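You operate a simulated robot arm through the tools that you are given. There is no shell and no other tool.

Carry out the task below with a simulated robot arm. There is one attempt and no reset: what you move stays moved.

## Task
Put things in order on the top of the grey bench. At the end: the orange lamp stands where the silver steel block stood; the grey medium cell from the top of the grey bench is on the small brown carton; the silver steel block stands where the grey holed box stood; the grey holed box from the top of the grey bench is on the green tray (marked "RECHECK"); whatever was shut is shut again. Leave all else as you found it, and nothing knocked over. Set down upright: medium cell.

It is judged by the outcome, as a careful person would: the job done as asked, and still so three seconds after it is handed in. It fails if anything else is knocked over, pushed out of place, dropped, spilled or broken.

## Robot
A 6-joint arm with a two-finger parallel gripper, fixed in place. Base frame: the origin is at the foot of the arm, x ahead of it, y to its left, z up; the work surface is at about z = 0. Readings come in m, rad, newtons and seconds.
With the tool pointing down near the work surface it reaches from about 0.16 to 0.42 m from the base axis. Its first joint turns from -1.152 to 1.152 rad. Payload 1.57 kg.
The TCP is the grasp point between the finger pads, 0.03 m short of the fingertips. In the tool frame z runs along the fingers and y along their closing line. Largest opening 0.08 m; finger width 0.017, thickness 0.012; the body of the gripper, 0.04 by 0.082 m, starts 0.08 m behind the TCP.
Orientation is told as [roll, pitch, yaw] about the base's x, y, z axes, in that order, counted from this pose: with the fingers straight down and closing along the base's y, the tool's x points along the base's -x, its y along +y and its z along -z.

## Interface
- The arm moves only by the tool send_rows. Its argument "motion" is text: rows parted by semicolons, each of 7 numbers parted by spaces: the turn, a rotation vector about the tool's x, y, z in rad, then the shift along the tool's x, y, z in m, then the opening, from 0 (shut) to 1 (fully open). In form: ax ay az dx dy dz gripper; .... A call has 1 to 20 rows; each row shifts and turns the commanded pose from where the row before left it, along the tool's axes as they then stand. Each row takes 0.2 s and may step no farther than 0.05 m and 0.15 rad from the row before; otherwise, or with a gripper value out of range, the whole call is refused. Where a pose cannot be reached the arm comes as near as it can. A force on the tool above 40 N (or 10 N above the force at the start of the call, whichever is more), or a blocked arm, ends the call early, and 0.2 s more pass. The fingers move at their own pace (about 0.153 m/s each) and stop on an object; they squeeze with about 41 N. The grip force told is the motor's: it shows also when the fingers shut on nothing. Time passes only in rows, and 0.2 s behind the last, so rows that do not move let the fingers close. It gives the time, the measured TCP pose, the force on the tool (base axes), the opening and the grip force at its end, in the units of the frame above (readings bear some noise), with the torque about the TCP (base axes, N m) and any sound that the robot's microphone picked up.
- Cameras (640 x 400 px; columns grow to the right, rows downward): "scene" is fixed at [0.0579, -0.3498, 0.4232]; the picture's right is [0.74, -0.67, 0.00], its down [-0.36, -0.40, -0.84] and it looks along [0.57, 0.62, -0.54] (base axes); focal length 279 px, centre (320, 200). "wrist" rides on the gripper at [0.072, -0.007, -0.122] in the tool frame; the picture's right is [0.09, 1.00, 0.00], its down [-0.84, 0.08, -0.54] and it looks along [-0.54, 0.05, 0.84] (tool axes); focal length 238 px, centre (320, 200). There is no depth. A picture from a camera that has moved, and an enlarged one, comes with that camera's place and axes in the base frame and with its lens. The place of the scene camera against the robot may be out by one fixed shift of up to 0.025 m in any direction.
- snapshot(camera): a new picture of that camera. It takes no simulated time.
- inspect(camera, box): a new picture of the part [left, top, right, bottom] of that camera's present view, enlarged. It takes no simulated time.
- sign_off(): hands the job in; it is judged then, once.

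Nothing tells you positions but the pictures and the camera data. Unless the task says otherwise, let go and move clear before handing in.

The tools are called by a JSON object that holds its "method" and its "body". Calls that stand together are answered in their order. send_rows: Moves the arm, as the interface text tells. Its arguments: {"type":"object","properties":{"motion":{"type":"string"}},"required":["motion"]} The other tools are called the same way: snapshot (camera) takes a picture; inspect (camera, box) takes an enlarged picture of a part of a camera's view; sign_off () hands the job in.

At the start:

```text
time: 0.0
position: [0.2235, -0.0483, 0.2569]
tcp_rot: [-0.001, -0.001, 0.0]
contact_force: [-0.1, 0.2, -0.1]
wrist_torque: [0.0, -0.03, -0.03]
gripper_width: 0.0798
gripper_force: 0.0
```

scene: 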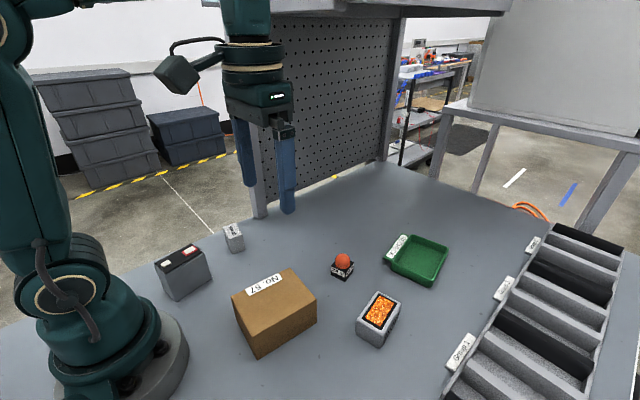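
wrist: 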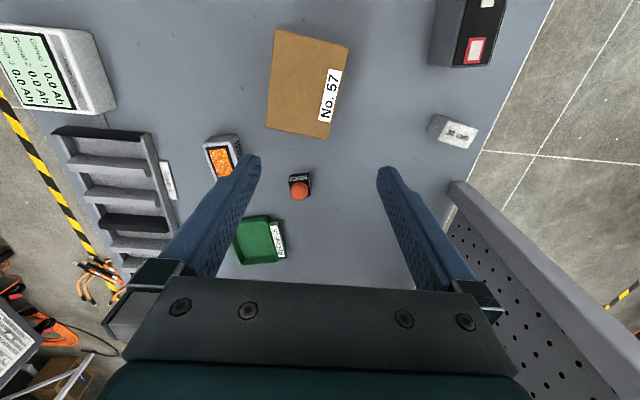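

I see a bench with a carton "No. 57", a dark battery-like box, a small silver/grey block, an orange lamp, a grey box with an orange face, and a green tray. I'll look closer before moving anything.

{"method": "inspect", "body": {"camera": "scene", "box": [140, 200, 340, 360]}}

{"method": "inspect", "body": {"camera": "scene", "box": [310, 210, 470, 360]}}

{"method": "inspect", "body": {"camera": "scene", "box": [430, 200, 640, 400]}}

{"method": "inspect", "body": {"camera": "wrist", "box": [180, 0, 520, 280]}}

{"method": "inspect", "body": {"camera": "wrist", "box": [0, 0, 260, 280]}}

```text
2.50 times, centred on (240, 280) of scene
camera zoom: at [0.0579, -0.3498, 0.4232], right [0.74, -0.67, 0.0], down [-0.36, -0.4, -0.84], along [0.57, 0.62, -0.54], focal length 697 px, centre (520, 0)
```

zoom: 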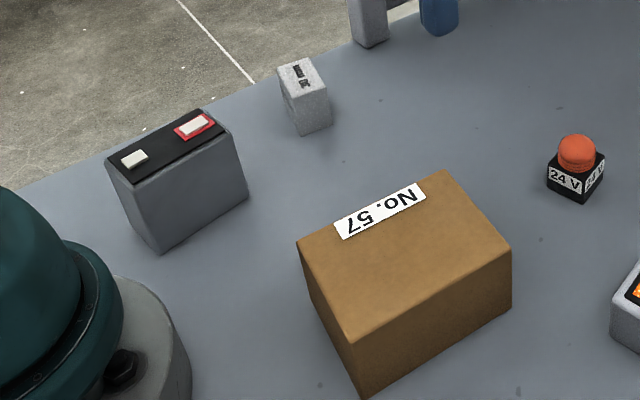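

```text
2.67 times, centred on (390, 285) of scene
camera zoom: at [0.0579, -0.3498, 0.4232], right [0.74, -0.67, 0.0], down [-0.36, -0.4, -0.84], along [0.57, 0.62, -0.54], focal length 743 px, centre (133, -27)
```

zoom: 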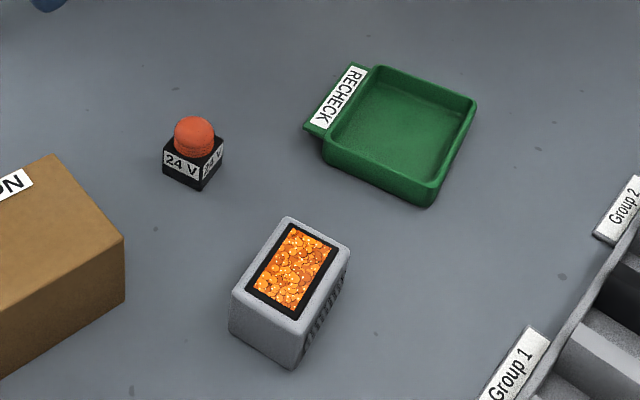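

```text
2.00 times, centred on (535, 300) of scene
camera zoom: at [0.0579, -0.3498, 0.4232], right [0.74, -0.67, 0.0], down [-0.36, -0.4, -0.84], along [0.57, 0.62, -0.54], focal length 557 px, centre (-110, 0)
```

zoom: 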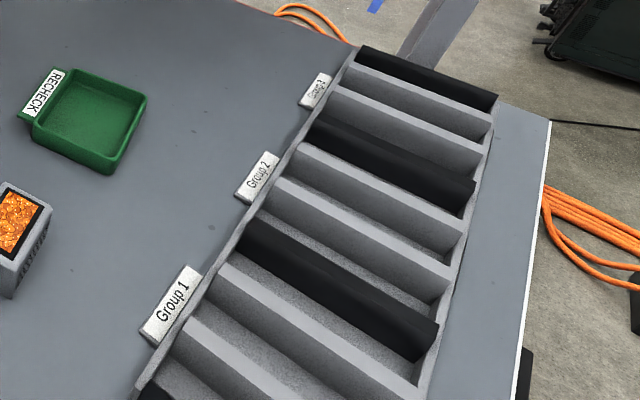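

```text
1.43 times, centred on (350, 140) of wrist
camera zoom: at [0.1522, -0.0555, 0.3795], right [-0.09, 1.0, 0.0], down [0.84, 0.08, 0.54], along [0.54, 0.05, -0.84], focal length 340 px, centre (277, 286)
```

zoom: 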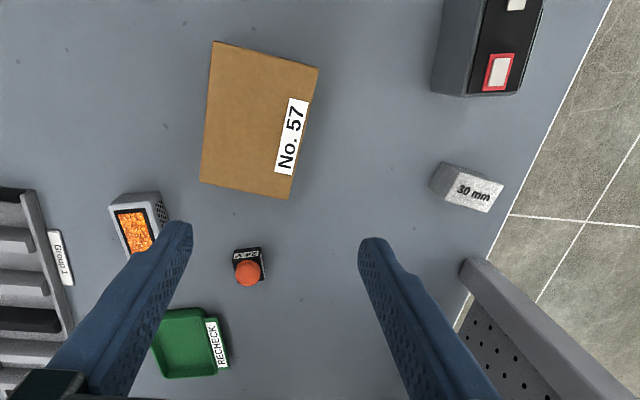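

```text
1.43 times, centred on (130, 140) of wrist
camera zoom: at [0.1522, -0.0555, 0.3795], right [-0.09, 1.0, 0.0], down [0.84, 0.08, 0.54], along [0.54, 0.05, -0.84], focal length 340 px, centre (591, 286)
```

zoom: 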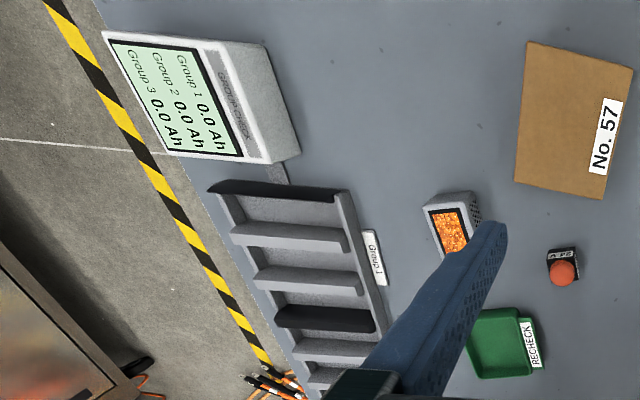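

The medium cell looks to be the grey battery with the black top at left. The "30 mm" block is the steel block, and the box with orange pellets is the holed box. I'm moving the wrist camera to get a closer view of the tray, lamp and holed box.

{"method": "send_rows", "body": {"motion": "0 0 0 -0.02 -0.026 0.01 1; 0 0 0 -0.02 -0.026 0.01 1; 0 0 0 -0.02 -0.026 0.01 1; 0 0 0 -0.02 -0.026 0.01 1; 0 0 0 -0.02 -0.01 0.01 1"}}

{"method": "snapshot", "body": {"camera": "wrist"}}

{"method": "snapshot", "body": {"camera": "scene"}}

```text
time: 1.2
position: [0.325, -0.1617, 0.2063]
tcp_rot: [-0.001, 0.001, 0.002]
contact_force: [-0.4, 0.2, -0.4]
wrist_torque: [0.0, 0.01, 0.02]
gripper_width: 0.0801
gripper_force: 0.1
```

```text
taken
camera wrist: at [0.2537, -0.1691, 0.3291], right [-0.09, 1.0, 0.0], down [0.84, 0.08, 0.54], along [0.54, 0.05, -0.84], focal length 238 px, centre (320, 200)
```

wrist: 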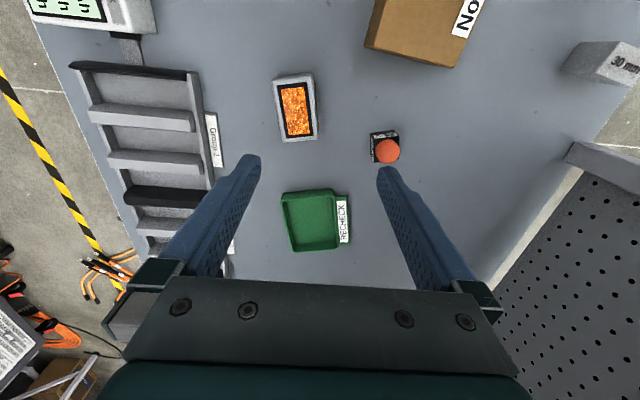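

```text
taken
```

scene: 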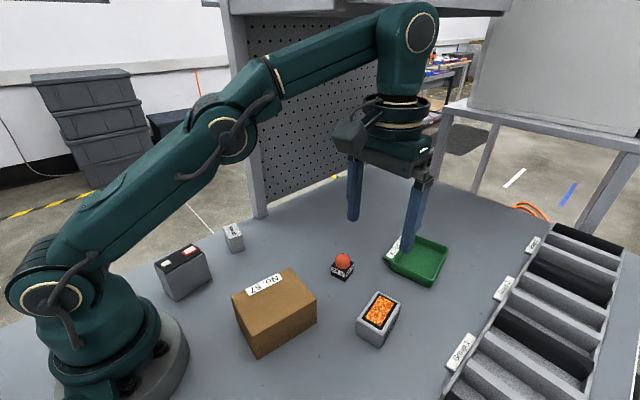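

{"method": "inspect", "body": {"camera": "wrist", "box": [250, 60, 430, 270]}}

{"method": "inspect", "body": {"camera": "wrist", "box": [260, 170, 360, 260]}}

{"method": "inspect", "body": {"camera": "wrist", "box": [260, 60, 360, 150]}}

{"method": "inspect", "body": {"camera": "wrist", "box": [350, 100, 430, 180]}}

{"method": "inspect", "body": {"camera": "scene", "box": [340, 270, 420, 360]}}

```text
1.90 times, centred on (340, 165) of wrist
camera zoom: at [0.2537, -0.1691, 0.3291], right [-0.09, 1.0, 0.0], down [0.84, 0.08, 0.54], along [0.54, 0.05, -0.84], focal length 454 px, centre (282, 267)
```

zoom: 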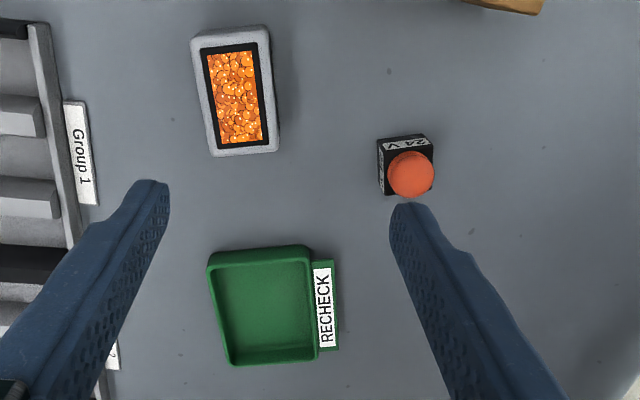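

```text
4.44 times, centred on (310, 215) of wrist
camera zoom: at [0.2537, -0.1691, 0.3291], right [-0.09, 1.0, 0.0], down [0.84, 0.08, 0.54], along [0.54, 0.05, -0.84], focal length 1059 px, centre (364, 133)
```

zoom: 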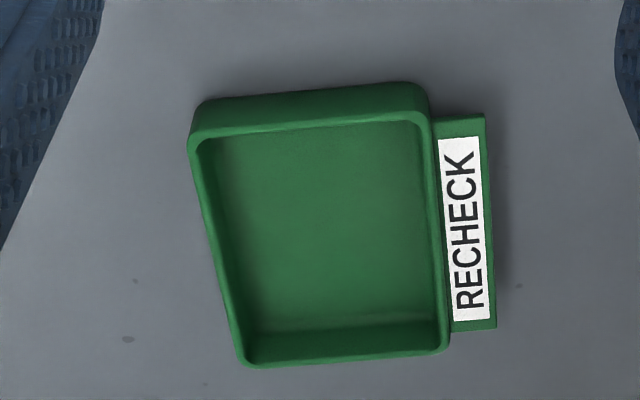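

```text
4.44 times, centred on (310, 105) of wrist
camera zoom: at [0.2537, -0.1691, 0.3291], right [-0.09, 1.0, 0.0], down [0.84, 0.08, 0.54], along [0.54, 0.05, -0.84], focal length 1059 px, centre (364, 622)
```

zoom: 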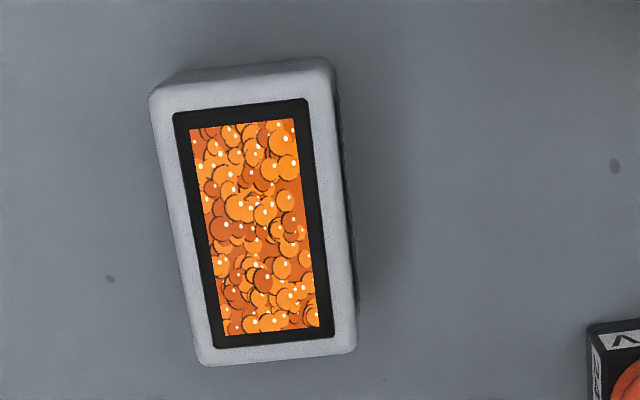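

```text
5.00 times, centred on (390, 140) of wrist
camera zoom: at [0.2537, -0.1691, 0.3291], right [-0.09, 1.0, 0.0], down [0.84, 0.08, 0.54], along [0.54, 0.05, -0.84], focal length 1192 px, centre (-30, 500)
```

zoom: 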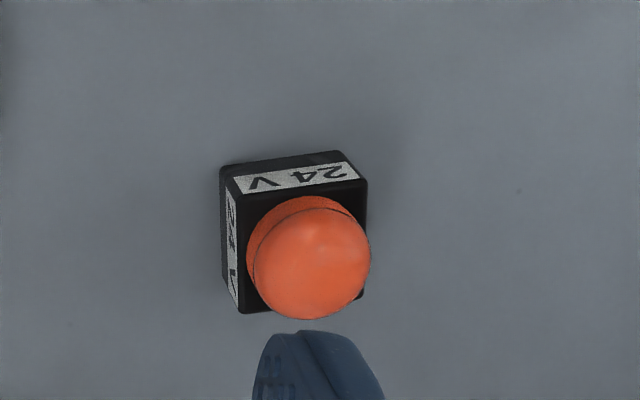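

```text
4.44 times, centred on (380, 315) of scene
camera zoom: at [0.0579, -0.3498, 0.4232], right [0.74, -0.67, 0.0], down [-0.36, -0.4, -0.84], along [0.57, 0.62, -0.54], focal length 1238 px, centre (53, -311)
```

zoom: 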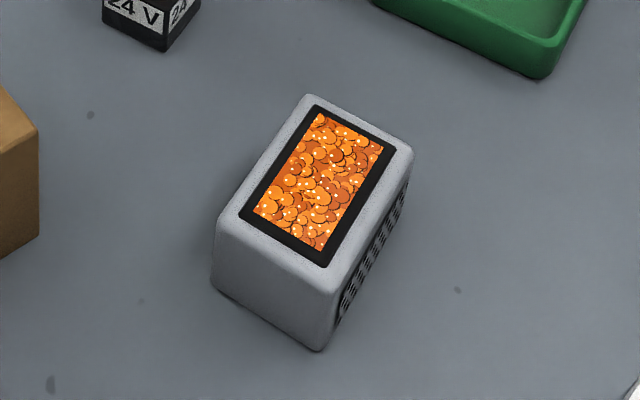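

The holed box is at about (0.32, -0.19), the lamp at about (0.36, -0.07), and the tray centre at about (0.51, -0.16). The tray is beyond vertical reach, so I'm testing a tilted tool above it with an empty gripper.

{"method": "send_rows", "body": {"motion": "0 0 -0.09 0 0 0 1; 0 0 -0.09 0 0 0 1; 0 -0.15 0 0 0 0 1; 0 -0.15 0 0 0 0 1; 0 -0.15 0 0 0 0 1; 0 -0.15 0 0 0 0 1; 0 0 0 -0.0192 -0.0077 0.0392 1; 0 0 0 -0.0192 -0.0077 0.0392 1; 0 0 0 -0.0192 -0.0077 0.0392 1; 0 0 0 -0.0192 -0.0077 0.0392 1; 0 0 0 0 0 0 1"}}

{"method": "snapshot", "body": {"camera": "wrist"}}

{"method": "snapshot", "body": {"camera": "scene"}}

```text
time: 3.6
position: [0.4772, -0.1662, 0.1224]
tcp_rot: [0.0, -0.599, 0.18]
contact_force: [-0.2, -0.4, 0.3]
wrist_torque: [-0.01, 0.0, 0.01]
gripper_width: 0.0799
gripper_force: 0.1
```

```text
taken
camera wrist: at [0.3526, -0.1968, 0.1835], right [-0.25, 0.97, -0.05], down [0.37, 0.14, 0.92], along [0.9, 0.21, -0.39], focal length 238 px, centre (320, 200)
```

wrist: 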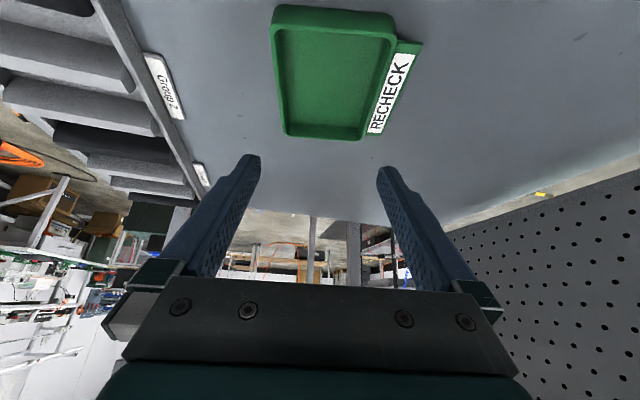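

```text
taken
```

scene: 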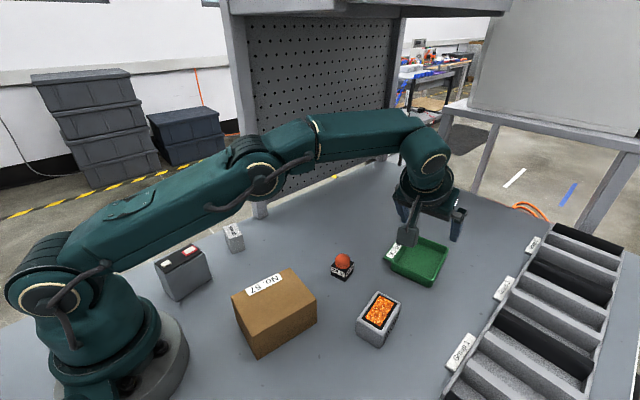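

The tilted pose reaches above the tray. I'm inspecting the tray here and checking that the lower placement height can also be reached.

{"method": "inspect", "body": {"camera": "wrist", "box": [250, 0, 440, 150]}}

{"method": "send_rows", "body": {"motion": "0 0 0 0.0067 -0.0016 0.03 1; 0 0 0 0.0067 -0.0016 0.03 1; 0 0 0 0 0 0 1"}}

{"method": "snapshot", "body": {"camera": "wrist"}}

{"method": "inspect", "body": {"camera": "scene", "box": [340, 160, 500, 310]}}

```text
2.67 times, centred on (345, 75) of wrist
camera zoom: at [0.3526, -0.1968, 0.1835], right [-0.25, 0.97, -0.05], down [0.37, 0.14, 0.92], along [0.9, 0.21, -0.39], focal length 636 px, centre (253, 533)
```

zoom: 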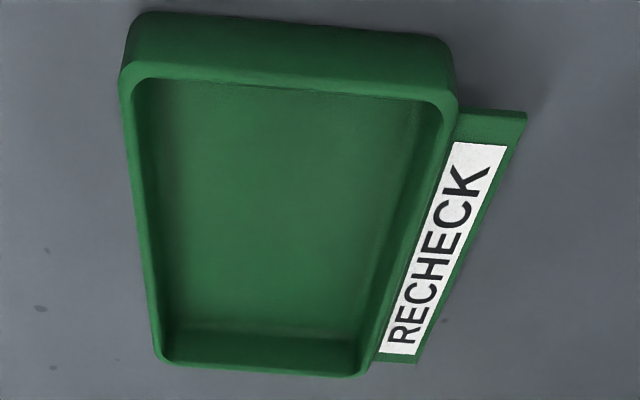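

```text
time: 4.4
position: [0.4973, -0.1645, 0.0651]
tcp_rot: [-0.001, -0.601, 0.179]
contact_force: [0.3, 0.0, 0.0]
wrist_torque: [0.0, 0.02, 0.0]
gripper_width: 0.0802
gripper_force: 0.1
out of reach, approached as far as the arm can: row 2
```

```text
taken
camera wrist: at [0.3721, -0.1951, 0.1255], right [-0.25, 0.97, -0.05], down [0.36, 0.15, 0.92], along [0.9, 0.21, -0.39], focal length 238 px, centre (320, 200)
```

wrist: 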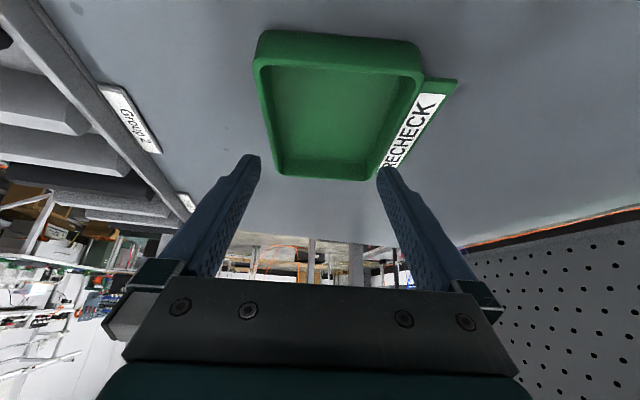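

```text
2.67 times, centred on (420, 235) of scene
camera zoom: at [0.0579, -0.3498, 0.4232], right [0.74, -0.67, 0.0], down [-0.36, -0.4, -0.84], along [0.57, 0.62, -0.54], focal length 743 px, centre (53, 107)
```

zoom: 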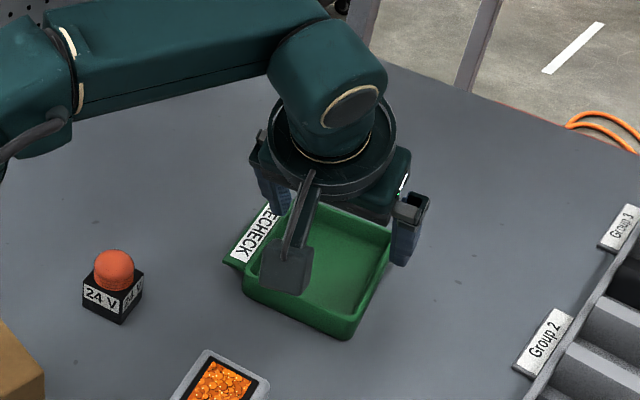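

The tray centre is at about (0.508, -0.159), yawed about 0.2 rad. A tilt of about 0.7 rad reaches it, so I'll grasp the holed box at that same tilt to keep it upright. I'm moving above the box now.

{"method": "send_rows", "body": {"motion": "0 0 0 0 0 -0.045 1; 0 0 0 0 0 -0.045 1; 0 -0.1 0 0 0 0 1; 0 0 0 0.0294 0.0018 -0.0218 1; 0 0 0 0.0294 0.0018 -0.0218 1; 0 0 0 0.0294 0.0018 -0.0218 1; 0 0 0 0.0294 0.0018 -0.0218 1; 0 0 0 0 0 0 1"}}

{"method": "snapshot", "body": {"camera": "wrist"}}

{"method": "snapshot", "body": {"camera": "scene"}}

```text
time: 6.2
position: [0.3021, -0.1922, 0.1297]
tcp_rot: [0.001, -0.7, 0.18]
contact_force: [-0.3, 0.8, -1.1]
wrist_torque: [-0.01, -0.02, 0.01]
gripper_width: 0.0802
gripper_force: 0.0
```

```text
taken
camera wrist: at [0.1721, -0.2231, 0.1773], right [-0.25, 0.97, -0.06], down [0.27, 0.13, 0.95], along [0.93, 0.22, -0.29], focal length 238 px, centre (320, 200)
```

wrist: 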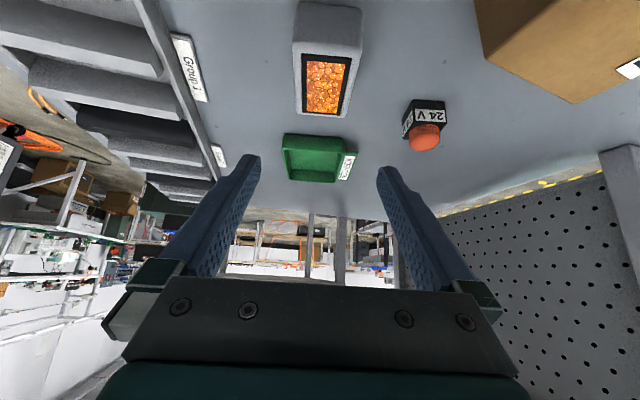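

```text
taken
```

scene: 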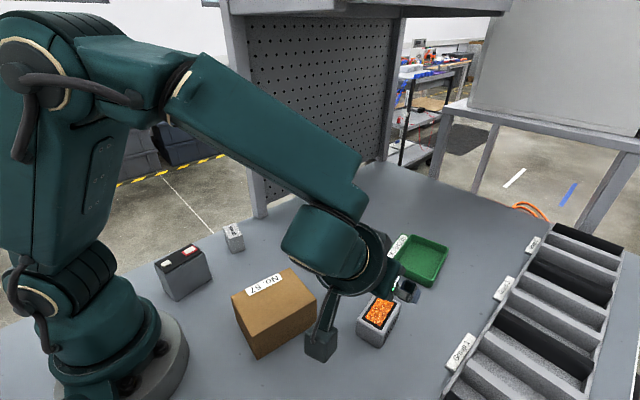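

The tool is in place above and behind the holed box. I'll inspect it for height and centre before descending.

{"method": "inspect", "body": {"camera": "wrist", "box": [270, 0, 390, 130]}}

{"method": "inspect", "body": {"camera": "scene", "box": [300, 230, 430, 370]}}

```text
3.08 times, centred on (330, 65) of wrist
camera zoom: at [0.1721, -0.2231, 0.1773], right [-0.25, 0.97, -0.06], down [0.27, 0.13, 0.95], along [0.93, 0.22, -0.29], focal length 733 px, centre (289, 615)
```

zoom: 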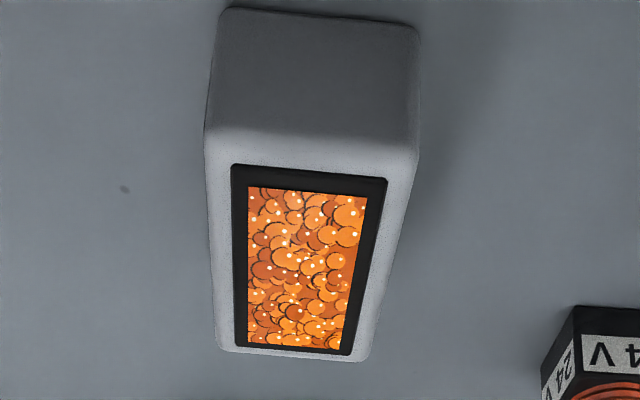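

```text
2.86 times, centred on (365, 300) of scene
camera zoom: at [0.0579, -0.3498, 0.4232], right [0.74, -0.67, 0.0], down [-0.36, -0.4, -0.84], along [0.57, 0.62, -0.54], focal length 796 px, centre (191, -86)
```

zoom: 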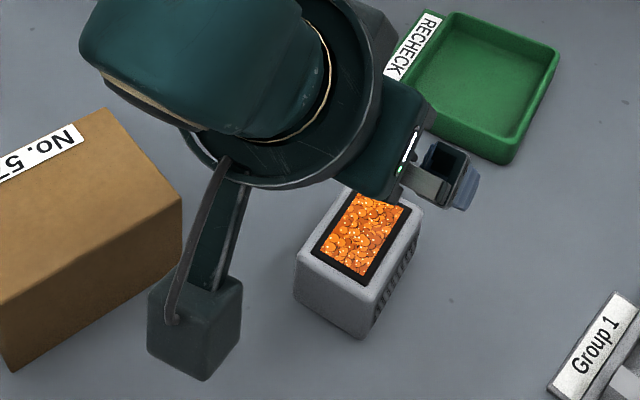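

The holed box is centred at about (0.321, -0.191) with yaw 0.18, measuring 46 x 70 x 37 mm. I'm descending vertically with the tool tilted and gripping it across its short side.

{"method": "send_rows", "body": {"motion": "0 0 0 0.0173 -0.0007 0.0224 1; 0 0 0 0.0173 -0.0007 0.0224 1; 0 0 0 0.0173 -0.0007 0.0224 1; 0 0 0 0 0 0 1"}}

{"method": "snapshot", "body": {"camera": "wrist"}}

{"method": "inspect", "body": {"camera": "scene", "box": [300, 230, 430, 370]}}

```text
time: 7.2
position: [0.3035, -0.1951, 0.0442]
tcp_rot: [0.001, -0.699, 0.18]
contact_force: [0.5, 0.4, 0.6]
wrist_torque: [-0.01, -0.01, -0.02]
gripper_width: 0.0799
gripper_force: 0.1
```

```text
taken
camera wrist: at [0.1738, -0.2257, 0.0907], right [-0.25, 0.97, -0.06], down [0.27, 0.13, 0.95], along [0.93, 0.22, -0.29], focal length 238 px, centre (320, 200)
```

wrist: 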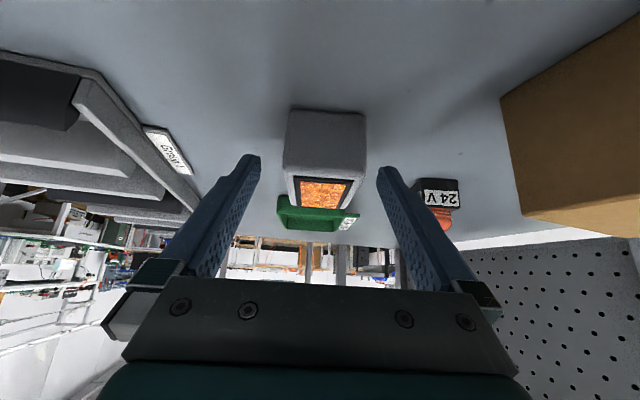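

```text
2.86 times, centred on (365, 300) of scene
camera zoom: at [0.0579, -0.3498, 0.4232], right [0.74, -0.67, 0.0], down [-0.36, -0.4, -0.84], along [0.57, 0.62, -0.54], focal length 796 px, centre (191, -86)
```

zoom: 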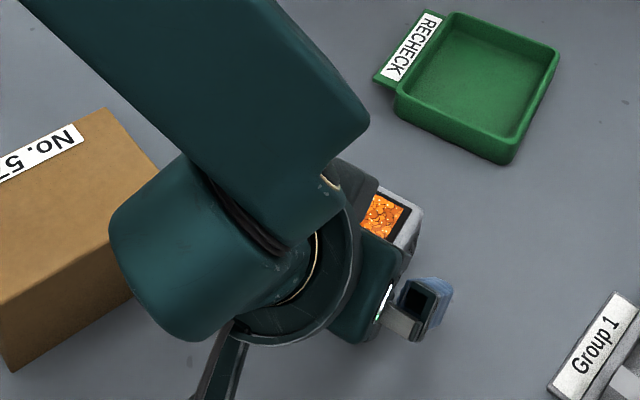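

The fingers are straddling the box, well centred. I'm closing the gripper now, then lifting slightly.

{"method": "send_rows", "body": {"motion": "0 0 0 0 0 0 0.3; 0 0 0 0 0 0 0; 0 0 0 0 0 0 0; 0 0 0 0 0 0 0"}}

```text
time: 8.2
position: [0.3036, -0.1944, 0.0436]
tcp_rot: [0.001, -0.7, 0.182]
contact_force: [0.0, 0.1, -0.3]
wrist_torque: [0.03, 0.0, -0.01]
gripper_width: 0.0456
gripper_force: 41.3
```

{"method": "send_rows", "body": {"motion": "0 0 0 -0.0097 0 -0.0115 0; 0 0 0 -0.0193 0 -0.0229 0; 0 0 0 -0.0193 0 -0.0229 0; 0 0 0 0 0 0 0"}}

{"method": "snapshot", "body": {"camera": "wrist"}}

{"method": "inspect", "body": {"camera": "scene", "box": [300, 200, 460, 350]}}

```text
time: 9.2
position: [0.3026, -0.1943, 0.1195]
tcp_rot: [0.0, -0.7, 0.182]
contact_force: [0.4, 0.1, -1.8]
wrist_torque: [0.01, -0.06, 0.02]
gripper_width: 0.0452
gripper_force: 41.1
```

```text
taken
camera wrist: at [0.1733, -0.2252, 0.1662], right [-0.25, 0.97, -0.06], down [0.27, 0.13, 0.95], along [0.93, 0.22, -0.29], focal length 238 px, centre (320, 200)
```

wrist: 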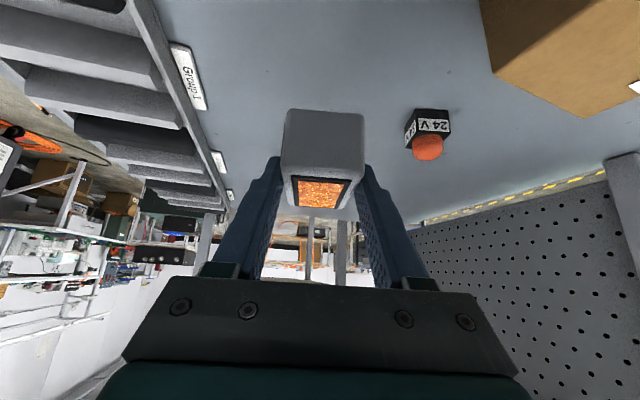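

```text
2.67 times, centred on (380, 275) of scene
camera zoom: at [0.0579, -0.3498, 0.4232], right [0.74, -0.67, 0.0], down [-0.36, -0.4, -0.84], along [0.57, 0.62, -0.54], focal length 743 px, centre (160, 0)
```

zoom: 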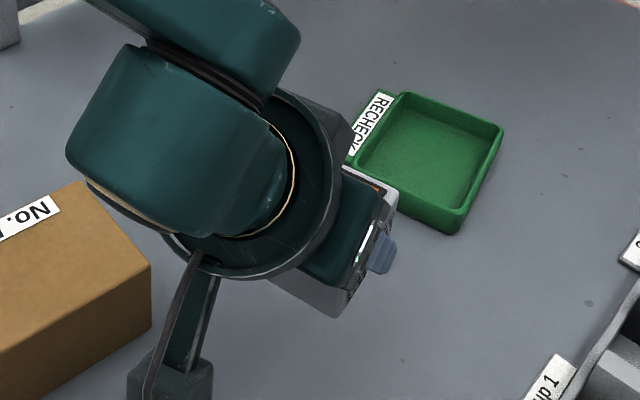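

The box is held and level, and hasn't slipped. I'm carrying it over to the tray.

{"method": "send_rows", "body": {"motion": "-0.0129 0 -0.0153 0 0 0 0; 0 0 0 -0.0284 -0.0013 0.0238 0; 0 0 0 -0.0284 -0.0013 0.0238 0; 0 0 0 -0.0284 -0.0013 0.0238 0; 0 0 0 -0.0284 -0.0013 0.0238 0; 0 0 0 -0.0284 -0.0014 0.0238 0; 0 0 0 0 0 0 0"}}

{"method": "snapshot", "body": {"camera": "wrist"}}

{"method": "inspect", "body": {"camera": "scene", "box": [340, 160, 500, 310]}}

```text
time: 10.8
position: [0.4845, -0.1665, 0.1205]
tcp_rot: [0.001, -0.698, 0.202]
contact_force: [0.4, -0.5, -0.1]
wrist_torque: [0.01, -0.01, -0.01]
gripper_width: 0.0452
gripper_force: 41.3
```

```text
taken
camera wrist: at [0.3561, -0.2005, 0.1689], right [-0.27, 0.96, -0.06], down [0.27, 0.13, 0.95], along [0.92, 0.24, -0.3], focal length 238 px, centre (320, 200)
```

wrist: 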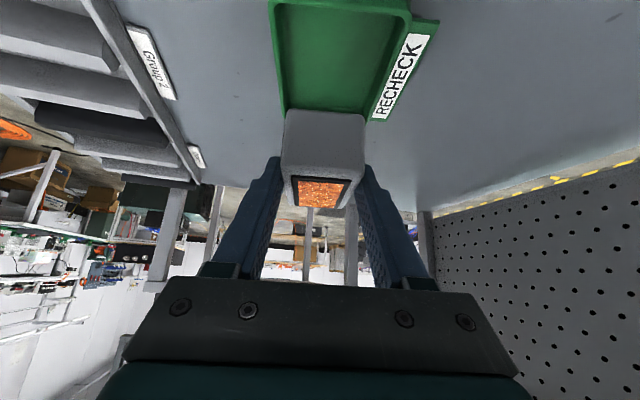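

```text
2.67 times, centred on (420, 235) of scene
camera zoom: at [0.0579, -0.3497, 0.4232], right [0.74, -0.67, 0.0], down [-0.36, -0.4, -0.84], along [0.57, 0.62, -0.54], focal length 743 px, centre (53, 107)
```

zoom: 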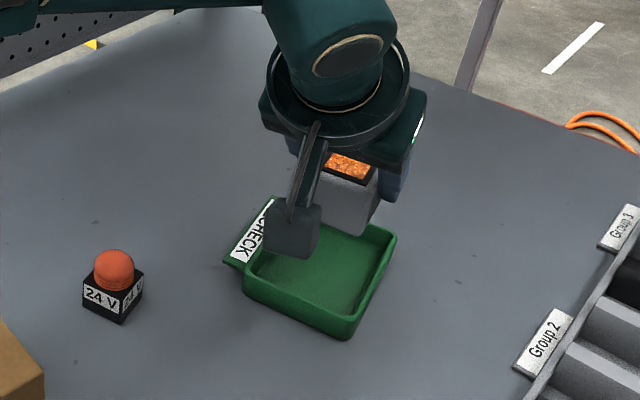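

{"method": "send_rows", "body": {"motion": "0 0 0 0.0142 0.0008 0.0177 0; 0 0 0 0.0142 0.0008 0.0177 0; 0 0 0 0.0142 0.0008 0.0177 0; 0 0 0 0 0 0 0"}}

{"method": "inspect", "body": {"camera": "wrist", "box": [220, 20, 440, 220]}}

{"method": "inspect", "body": {"camera": "scene", "box": [370, 200, 470, 300]}}

```text
time: 11.8
position: [0.4897, -0.1639, 0.051]
tcp_rot: [0.0, -0.699, 0.201]
contact_force: [0.0, -0.1, -1.5]
wrist_torque: [-0.01, 0.0, -0.02]
gripper_width: 0.0455
gripper_force: 41.2
```

```text
2.00 times, centred on (330, 120) of wrist
camera zoom: at [0.3595, -0.197, 0.0994], right [-0.27, 0.96, -0.06], down [0.27, 0.13, 0.95], along [0.93, 0.24, -0.29], focal length 477 px, centre (300, 360)
```

zoom: 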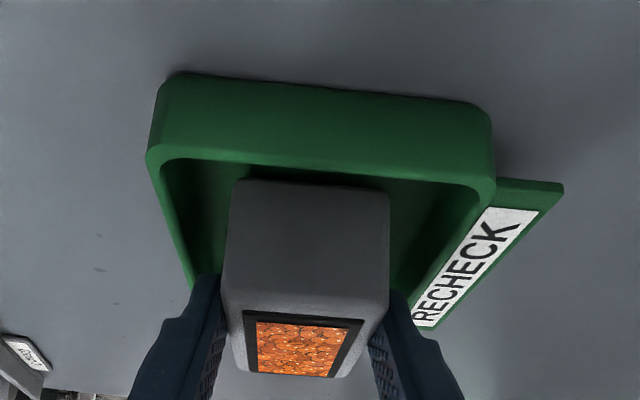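

```text
4.00 times, centred on (420, 250) of scene
camera zoom: at [0.0579, -0.3498, 0.4232], right [0.74, -0.67, 0.0], down [-0.36, -0.4, -0.84], along [0.57, 0.62, -0.54], focal length 1114 px, centre (-80, 0)
```

zoom: 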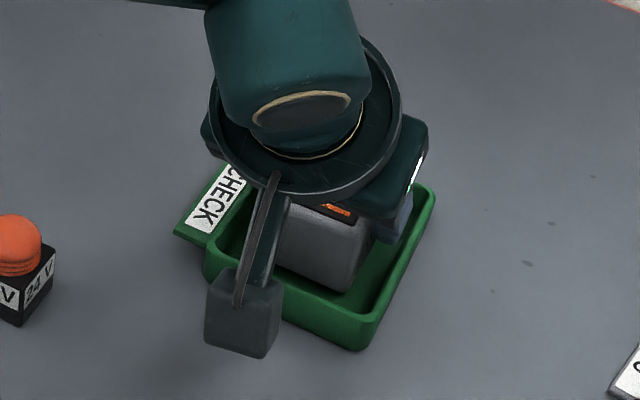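

The box is centred over the tray interior with its bottom roughly 4 mm above the floor. I'm lowering in small steps and watching the force.

{"method": "send_rows", "body": {"motion": "0 0 0 0.0013 0 0.0015 0; 0 0 0 0 0 0 0"}}

```text
time: 12.4
position: [0.4882, -0.1624, 0.0499]
tcp_rot: [0.0, -0.702, 0.201]
contact_force: [0.0, -0.1, -1.1]
wrist_torque: [0.04, 0.02, 0.0]
gripper_width: 0.0455
gripper_force: 40.8
```

{"method": "send_rows", "body": {"motion": "0 0 0 0.0013 0 0.0015 0; 0 0 0 0 0 0 0"}}

```text
time: 13.0
position: [0.4892, -0.1629, 0.0473]
tcp_rot: [0.0, -0.699, 0.202]
contact_force: [-0.6, 0.3, -0.7]
wrist_torque: [0.0, -0.05, -0.02]
gripper_width: 0.0455
gripper_force: 40.8
```

{"method": "send_rows", "body": {"motion": "0 0 0 0.0007 0 0.0008 0; 0 0 0 0 0 0 0"}}

{"method": "inspect", "body": {"camera": "wrist", "box": [220, 20, 440, 220]}}

```text
time: 13.6
position: [0.4898, -0.1615, 0.0469]
tcp_rot: [-0.004, -0.704, 0.203]
contact_force: [-1.2, -1.8, 7.4]
wrist_torque: [0.03, 0.28, 0.05]
gripper_width: 0.0453
gripper_force: 41.1
```

```text
2.00 times, centred on (330, 120) of wrist
camera zoom: at [0.3604, -0.1962, 0.0944], right [-0.27, 0.96, -0.06], down [0.27, 0.14, 0.95], along [0.93, 0.24, -0.29], focal length 477 px, centre (300, 360)
```

zoom: 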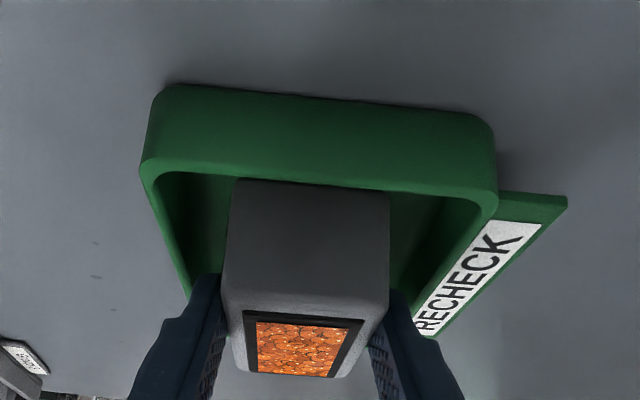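

The box is now resting on the tray floor (7 N contact). I'm opening slightly to release and lifting straight up.

{"method": "send_rows", "body": {"motion": "0 0 0 0 0 0 0.62; 0 0 0 0 0 0 0.62; 0 0 0 -0.0032 0 -0.0038 0.62; 0 0 0 -0.0064 0 -0.0076 0.62; 0 0 0 -0.0129 0 -0.0153 0.64; 0 0 0 -0.0193 0 -0.0229 0.64; 0 0 0 -0.0193 0 -0.0229 0.8; 0 0 0 0 0 0 1"}}

{"method": "snapshot", "body": {"camera": "wrist"}}

{"method": "inspect", "body": {"camera": "scene", "box": [340, 160, 500, 310]}}

```text
time: 15.4
position: [0.4891, -0.157, 0.1407]
tcp_rot: [0.0, -0.701, 0.201]
contact_force: [0.3, -0.3, 0.7]
wrist_torque: [0.02, 0.0, 0.02]
gripper_width: 0.08
gripper_force: 0.0
```

```text
taken
camera wrist: at [0.3598, -0.1912, 0.1881], right [-0.27, 0.96, -0.06], down [0.27, 0.13, 0.95], along [0.93, 0.24, -0.29], focal length 238 px, centre (320, 200)
```

wrist: 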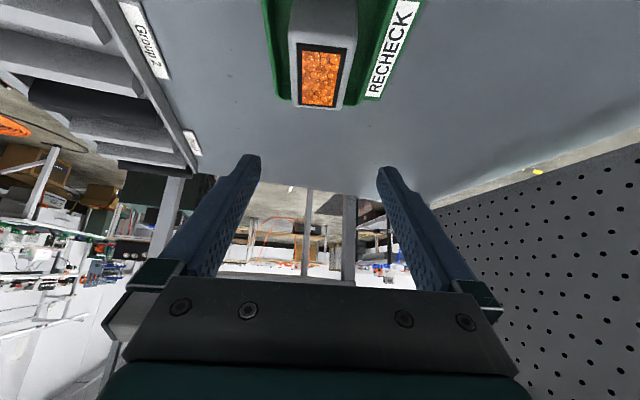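

```text
2.67 times, centred on (420, 235) of scene
camera zoom: at [0.0579, -0.3498, 0.4232], right [0.74, -0.67, 0.0], down [-0.36, -0.4, -0.84], along [0.57, 0.62, -0.54], focal length 743 px, centre (53, 107)
```

zoom: 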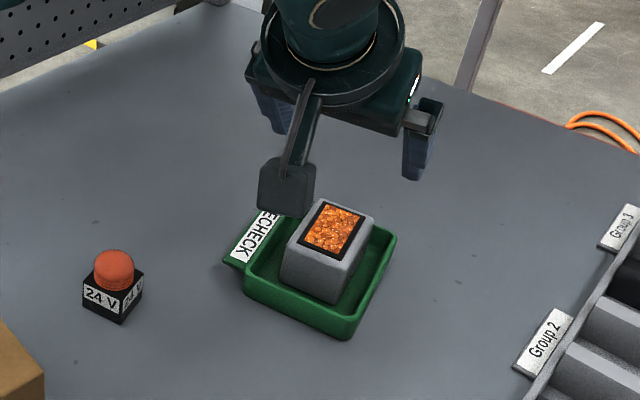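

The holed box sits flat inside the tray, and the tray hasn't moved. I'm backing off, untilting, and moving to look at the steel block and the cell.

{"method": "send_rows", "body": {"motion": "0 0 0 0.0163 0.0187 -0.0346 1; 0 0 0 0.0163 0.0187 -0.0346 1; 0 0 0 0.0163 0.0187 -0.0346 1; 0 0 0 0.0163 0.0187 -0.0346 1; 0 0 0 0.0163 0.0187 -0.0346 1; 0 0.14 0 0 0 0 1; 0 0.14 0 0 0 0 1; 0 0.14 0 0 0 0 1; 0 0.14 0 0 0 0 1; 0 0.14 0 0 0 0 1; 0 0 0.1 0 0 0 1; 0 0 0.1 0 0 0 1; 0 0 0 0 0 0 1"}}

{"method": "snapshot", "body": {"camera": "scene"}}

```text
time: 18.2
position: [0.2987, -0.1034, 0.2204]
tcp_rot: [0.0, 0.001, 0.001]
contact_force: [0.2, 0.3, 0.1]
wrist_torque: [-0.05, -0.01, 0.0]
gripper_width: 0.08
gripper_force: 0.0
```

```text
taken
```

scene: 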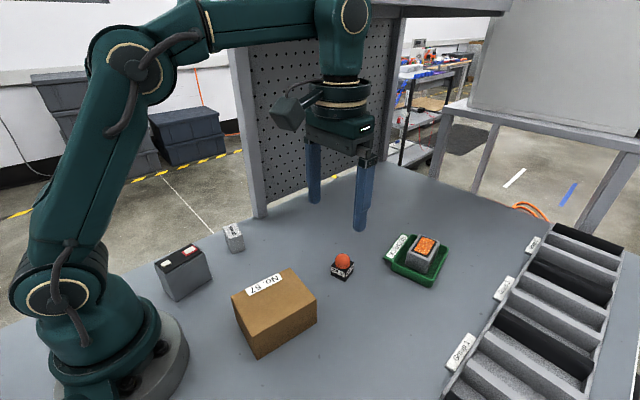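

{"method": "send_rows", "body": {"motion": "0 0 0 0.0215 0.0363 0 1; 0 0 0 0.0215 0.0363 0 1; 0 0 0 0.0215 0.0363 0 1; 0 0 0 0.0215 0.0363 0 1; 0 0 0 0.0215 0.0363 0 1; 0 0 0 0.0215 0.0363 0 1; 0 0 0 0 0 0 1"}}

{"method": "snapshot", "body": {"camera": "wrist"}}

{"method": "snapshot", "body": {"camera": "scene"}}

```text
time: 19.8
position: [0.1696, 0.1143, 0.2217]
tcp_rot: [-0.001, 0.001, -0.001]
contact_force: [0.1, 0.4, 0.6]
wrist_torque: [0.0, 0.02, -0.02]
gripper_width: 0.0801
gripper_force: 0.1
```

```text
taken
camera wrist: at [0.0973, 0.107, 0.3455], right [-0.09, 1.0, 0.0], down [0.84, 0.08, 0.54], along [0.54, 0.05, -0.84], focal length 238 px, centre (320, 200)
```

wrist: 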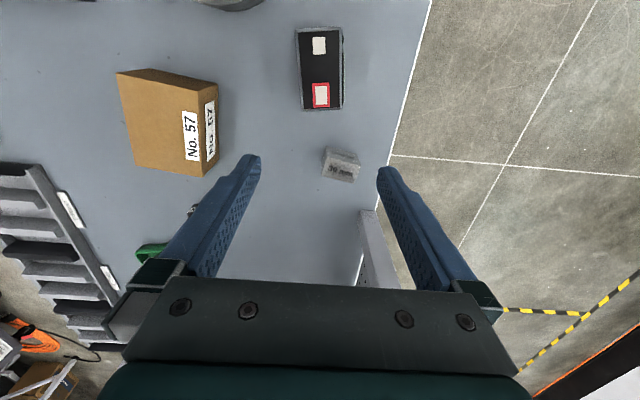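

```text
taken
```

scene: 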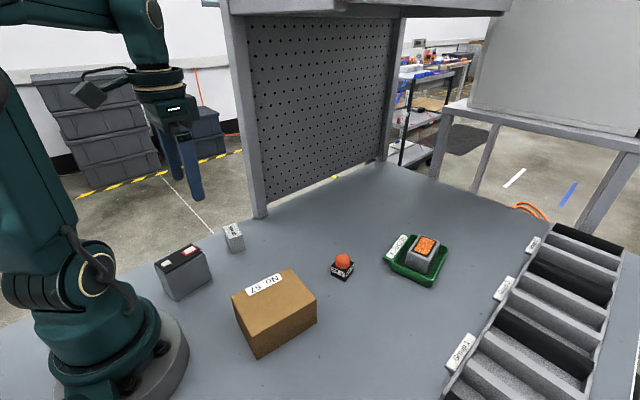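

{"method": "inspect", "body": {"camera": "wrist", "box": [300, 130, 380, 200]}}

{"method": "inspect", "body": {"camera": "wrist", "box": [260, 10, 380, 130]}}

{"method": "inspect", "body": {"camera": "wrist", "box": [100, 50, 240, 190]}}

{"method": "inspect", "body": {"camera": "scene", "box": [140, 210, 260, 310]}}

```text
5.71 times, centred on (340, 165) of wrist
camera zoom: at [0.0973, 0.107, 0.3455], right [-0.09, 1.0, 0.0], down [0.84, 0.08, 0.54], along [0.54, 0.05, -0.84], focal length 1362 px, centre (206, 400)
```

zoom: 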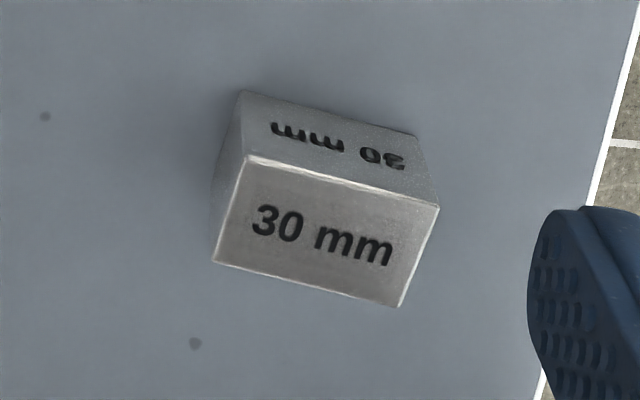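

```text
3.33 times, centred on (320, 70) of wrist
camera zoom: at [0.0973, 0.107, 0.3455], right [-0.09, 1.0, 0.0], down [0.84, 0.08, 0.54], along [0.54, 0.05, -0.84], focal length 794 px, centre (320, 633)
```

zoom: 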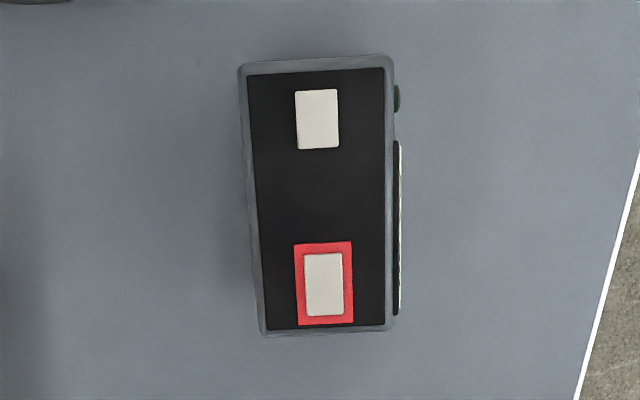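

```text
2.86 times, centred on (170, 120) of wrist
camera zoom: at [0.0973, 0.107, 0.3455], right [-0.09, 1.0, 0.0], down [0.84, 0.08, 0.54], along [0.54, 0.05, -0.84], focal length 681 px, centre (749, 429)
```

zoom: 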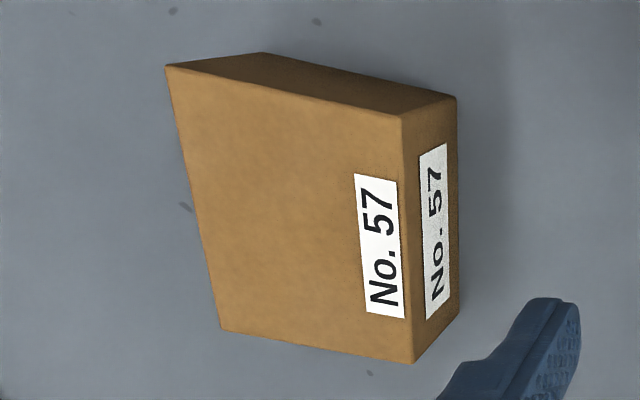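

```text
4.00 times, centred on (200, 260) of scene
camera zoom: at [0.0579, -0.3497, 0.4232], right [0.74, -0.67, 0.0], down [-0.36, -0.4, -0.84], along [0.57, 0.62, -0.54], focal length 1114 px, centre (800, -40)
```

zoom: 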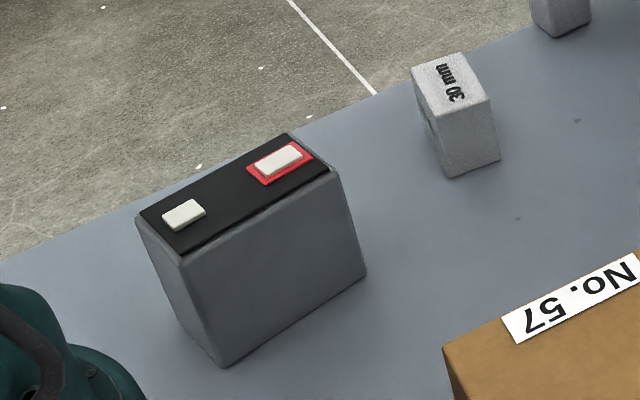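

The steel block is at about (0.240, 0.149) with yaw -0.175, measuring 30 x 48 x 45 mm. The cell is at about (0.120, 0.110), and the carton top centre is at about (0.200, -0.073, 0.058). Next I'm moving above the steel block.

{"method": "send_rows", "body": {"motion": "0 0 0.0875 0 0 0 1; 0 0 0.0875 0 0 0 1; 0 0 0 -0.0211 0.0155 0.0339 1; 0 0 0 -0.0211 0.0155 0.0339 1; 0 0 0 -0.0211 0.0155 0.0339 1; 0 0 0 0 0 0 1"}}

{"method": "snapshot", "body": {"camera": "wrist"}}

{"method": "inspect", "body": {"camera": "scene", "box": [140, 150, 300, 310]}}

```text
time: 21.2
position: [0.2442, 0.1513, 0.1166]
tcp_rot: [-0.001, 0.001, -0.174]
contact_force: [0.5, -0.2, 0.2]
wrist_torque: [-0.01, 0.04, -0.01]
gripper_width: 0.0799
gripper_force: 0.1
```

```text
taken
camera wrist: at [0.1718, 0.1563, 0.2392], right [0.08, 1.0, 0.0], down [0.84, -0.07, 0.54], along [0.54, -0.04, -0.84], focal length 238 px, centre (320, 200)
```

wrist: 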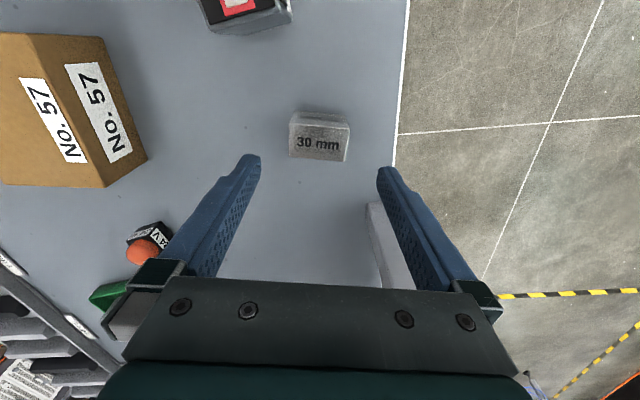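

```text
2.50 times, centred on (220, 230) of scene
camera zoom: at [0.0579, -0.3498, 0.4232], right [0.74, -0.67, 0.0], down [-0.36, -0.4, -0.84], along [0.57, 0.62, -0.54], focal length 697 px, centre (570, 125)
```

zoom: 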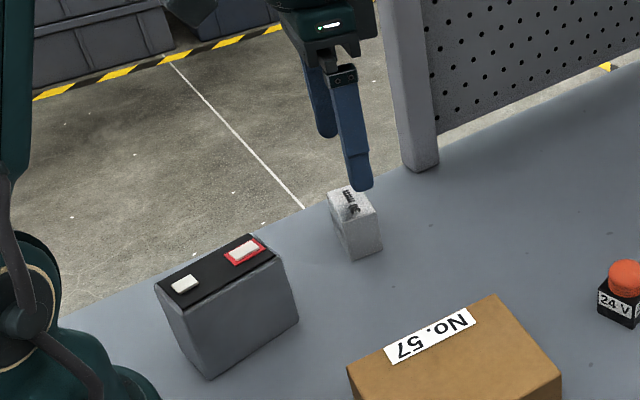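

{"method": "inspect", "body": {"camera": "wrist", "box": [270, 90, 370, 180]}}

```text
4.44 times, centred on (320, 135) of wrist
camera zoom: at [0.1718, 0.1563, 0.2392], right [0.08, 1.0, 0.0], down [0.84, -0.07, 0.54], along [0.54, -0.04, -0.84], focal length 1059 px, centre (320, 489)
```

zoom: 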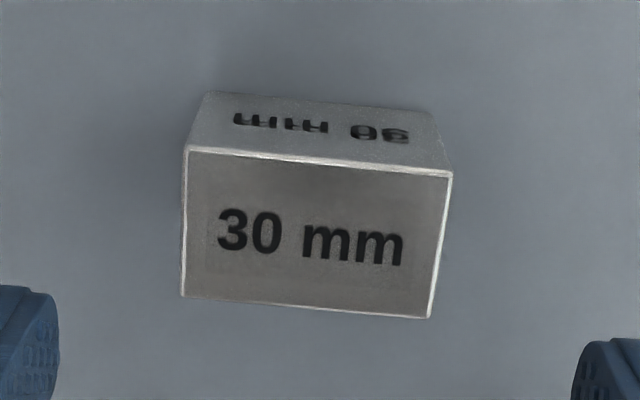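

The block centre is confirmed at (0.240, 0.149). I'm descending around it.

{"method": "send_rows", "body": {"motion": "0 0 0 0.0012 -0.001 0.0275 1; 0 0 0 0.0012 -0.001 0.0275 1; 0 0 0 0.0012 -0.001 0.0255 1; 0 0 0 0 0 0 1"}}

{"method": "snapshot", "body": {"camera": "wrist"}}

{"method": "inspect", "body": {"camera": "scene", "box": [140, 150, 300, 310]}}

```text
time: 22.2
position: [0.2373, 0.1483, 0.0378]
tcp_rot: [-0.001, 0.001, -0.173]
contact_force: [-0.6, 0.1, -0.1]
wrist_torque: [0.0, -0.01, 0.0]
gripper_width: 0.08
gripper_force: 0.0
```

```text
taken
camera wrist: at [0.1659, 0.1534, 0.1604], right [0.08, 1.0, 0.0], down [0.84, -0.07, 0.54], along [0.54, -0.04, -0.84], focal length 238 px, centre (320, 200)
```

wrist: 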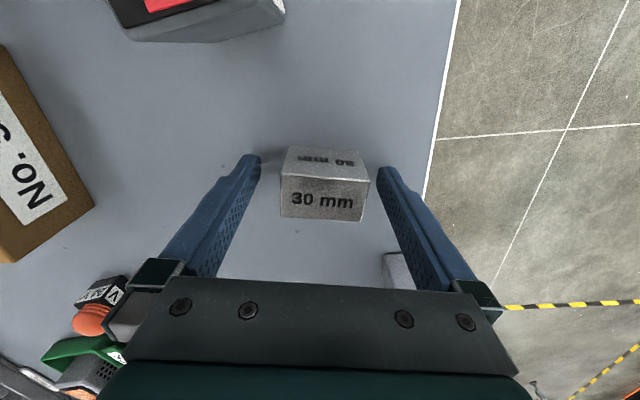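

```text
2.50 times, centred on (220, 230) of scene
camera zoom: at [0.0579, -0.3498, 0.4232], right [0.74, -0.67, 0.0], down [-0.36, -0.4, -0.84], along [0.57, 0.62, -0.54], focal length 697 px, centre (570, 125)
```

zoom: 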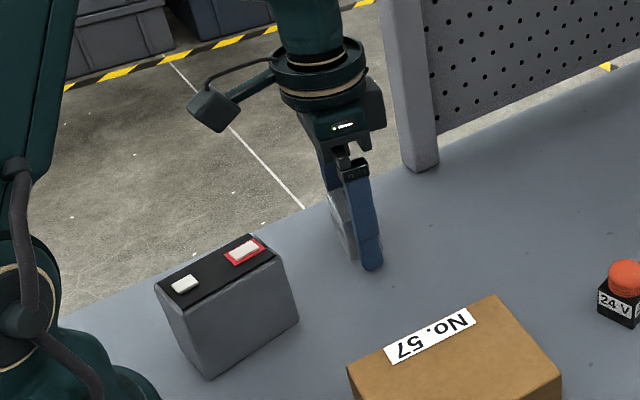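

{"method": "send_rows", "body": {"motion": "0 0 0 -0.0025 0.0012 0.001 1; 0 0 0 0 0 0 0.7; 0 0 0 0 0 0 0; 0 0 0 0 0 0 0; 0 0 0 0 0 0 0"}}

{"method": "snapshot", "body": {"camera": "wrist"}}

```text
time: 23.4
position: [0.2405, 0.1475, 0.0377]
tcp_rot: [0.002, -0.002, -0.174]
contact_force: [1.4, -0.7, -0.1]
wrist_torque: [0.04, -0.07, -0.03]
gripper_width: 0.0499
gripper_force: 41.0
```

```text
taken
camera wrist: at [0.1684, 0.1536, 0.16], right [0.08, 1.0, 0.0], down [0.84, -0.07, 0.54], along [0.54, -0.04, -0.84], focal length 238 px, centre (320, 200)
```

wrist: 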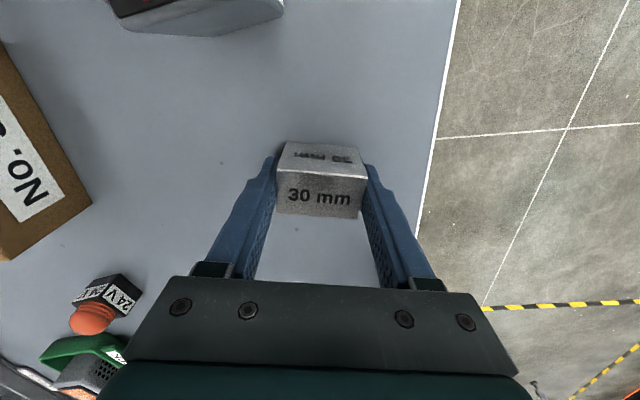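

The steel block is gripped at a width of 50 mm. I'm lifting it and carrying it to the holed box's old spot.

{"method": "send_rows", "body": {"motion": "0 0 0 0 0 -0.02 0; 0 0 0 0 0 -0.05 0; 0 0 0 0 0 -0.05 0; 0 0 0 0 0 0 0"}}

{"method": "snapshot", "body": {"camera": "wrist"}}

```text
time: 24.4
position: [0.2422, 0.146, 0.1601]
tcp_rot: [0.0, -0.001, -0.173]
contact_force: [0.2, -0.9, -5.5]
wrist_torque: [-0.01, 0.01, -0.01]
gripper_width: 0.0498
gripper_force: 40.8
```

```text
taken
camera wrist: at [0.17, 0.1511, 0.2822], right [0.08, 1.0, 0.0], down [0.84, -0.07, 0.54], along [0.54, -0.04, -0.84], focal length 238 px, centre (320, 200)
```

wrist: 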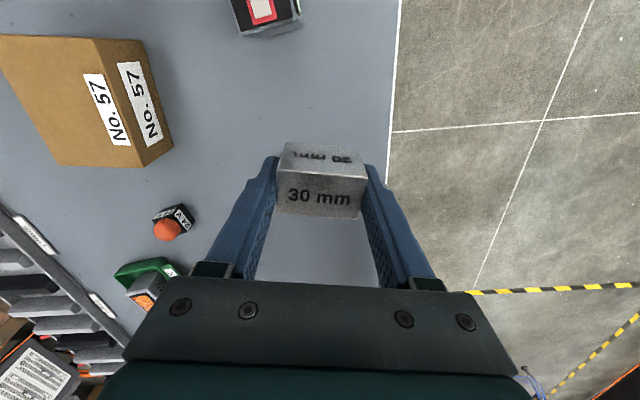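

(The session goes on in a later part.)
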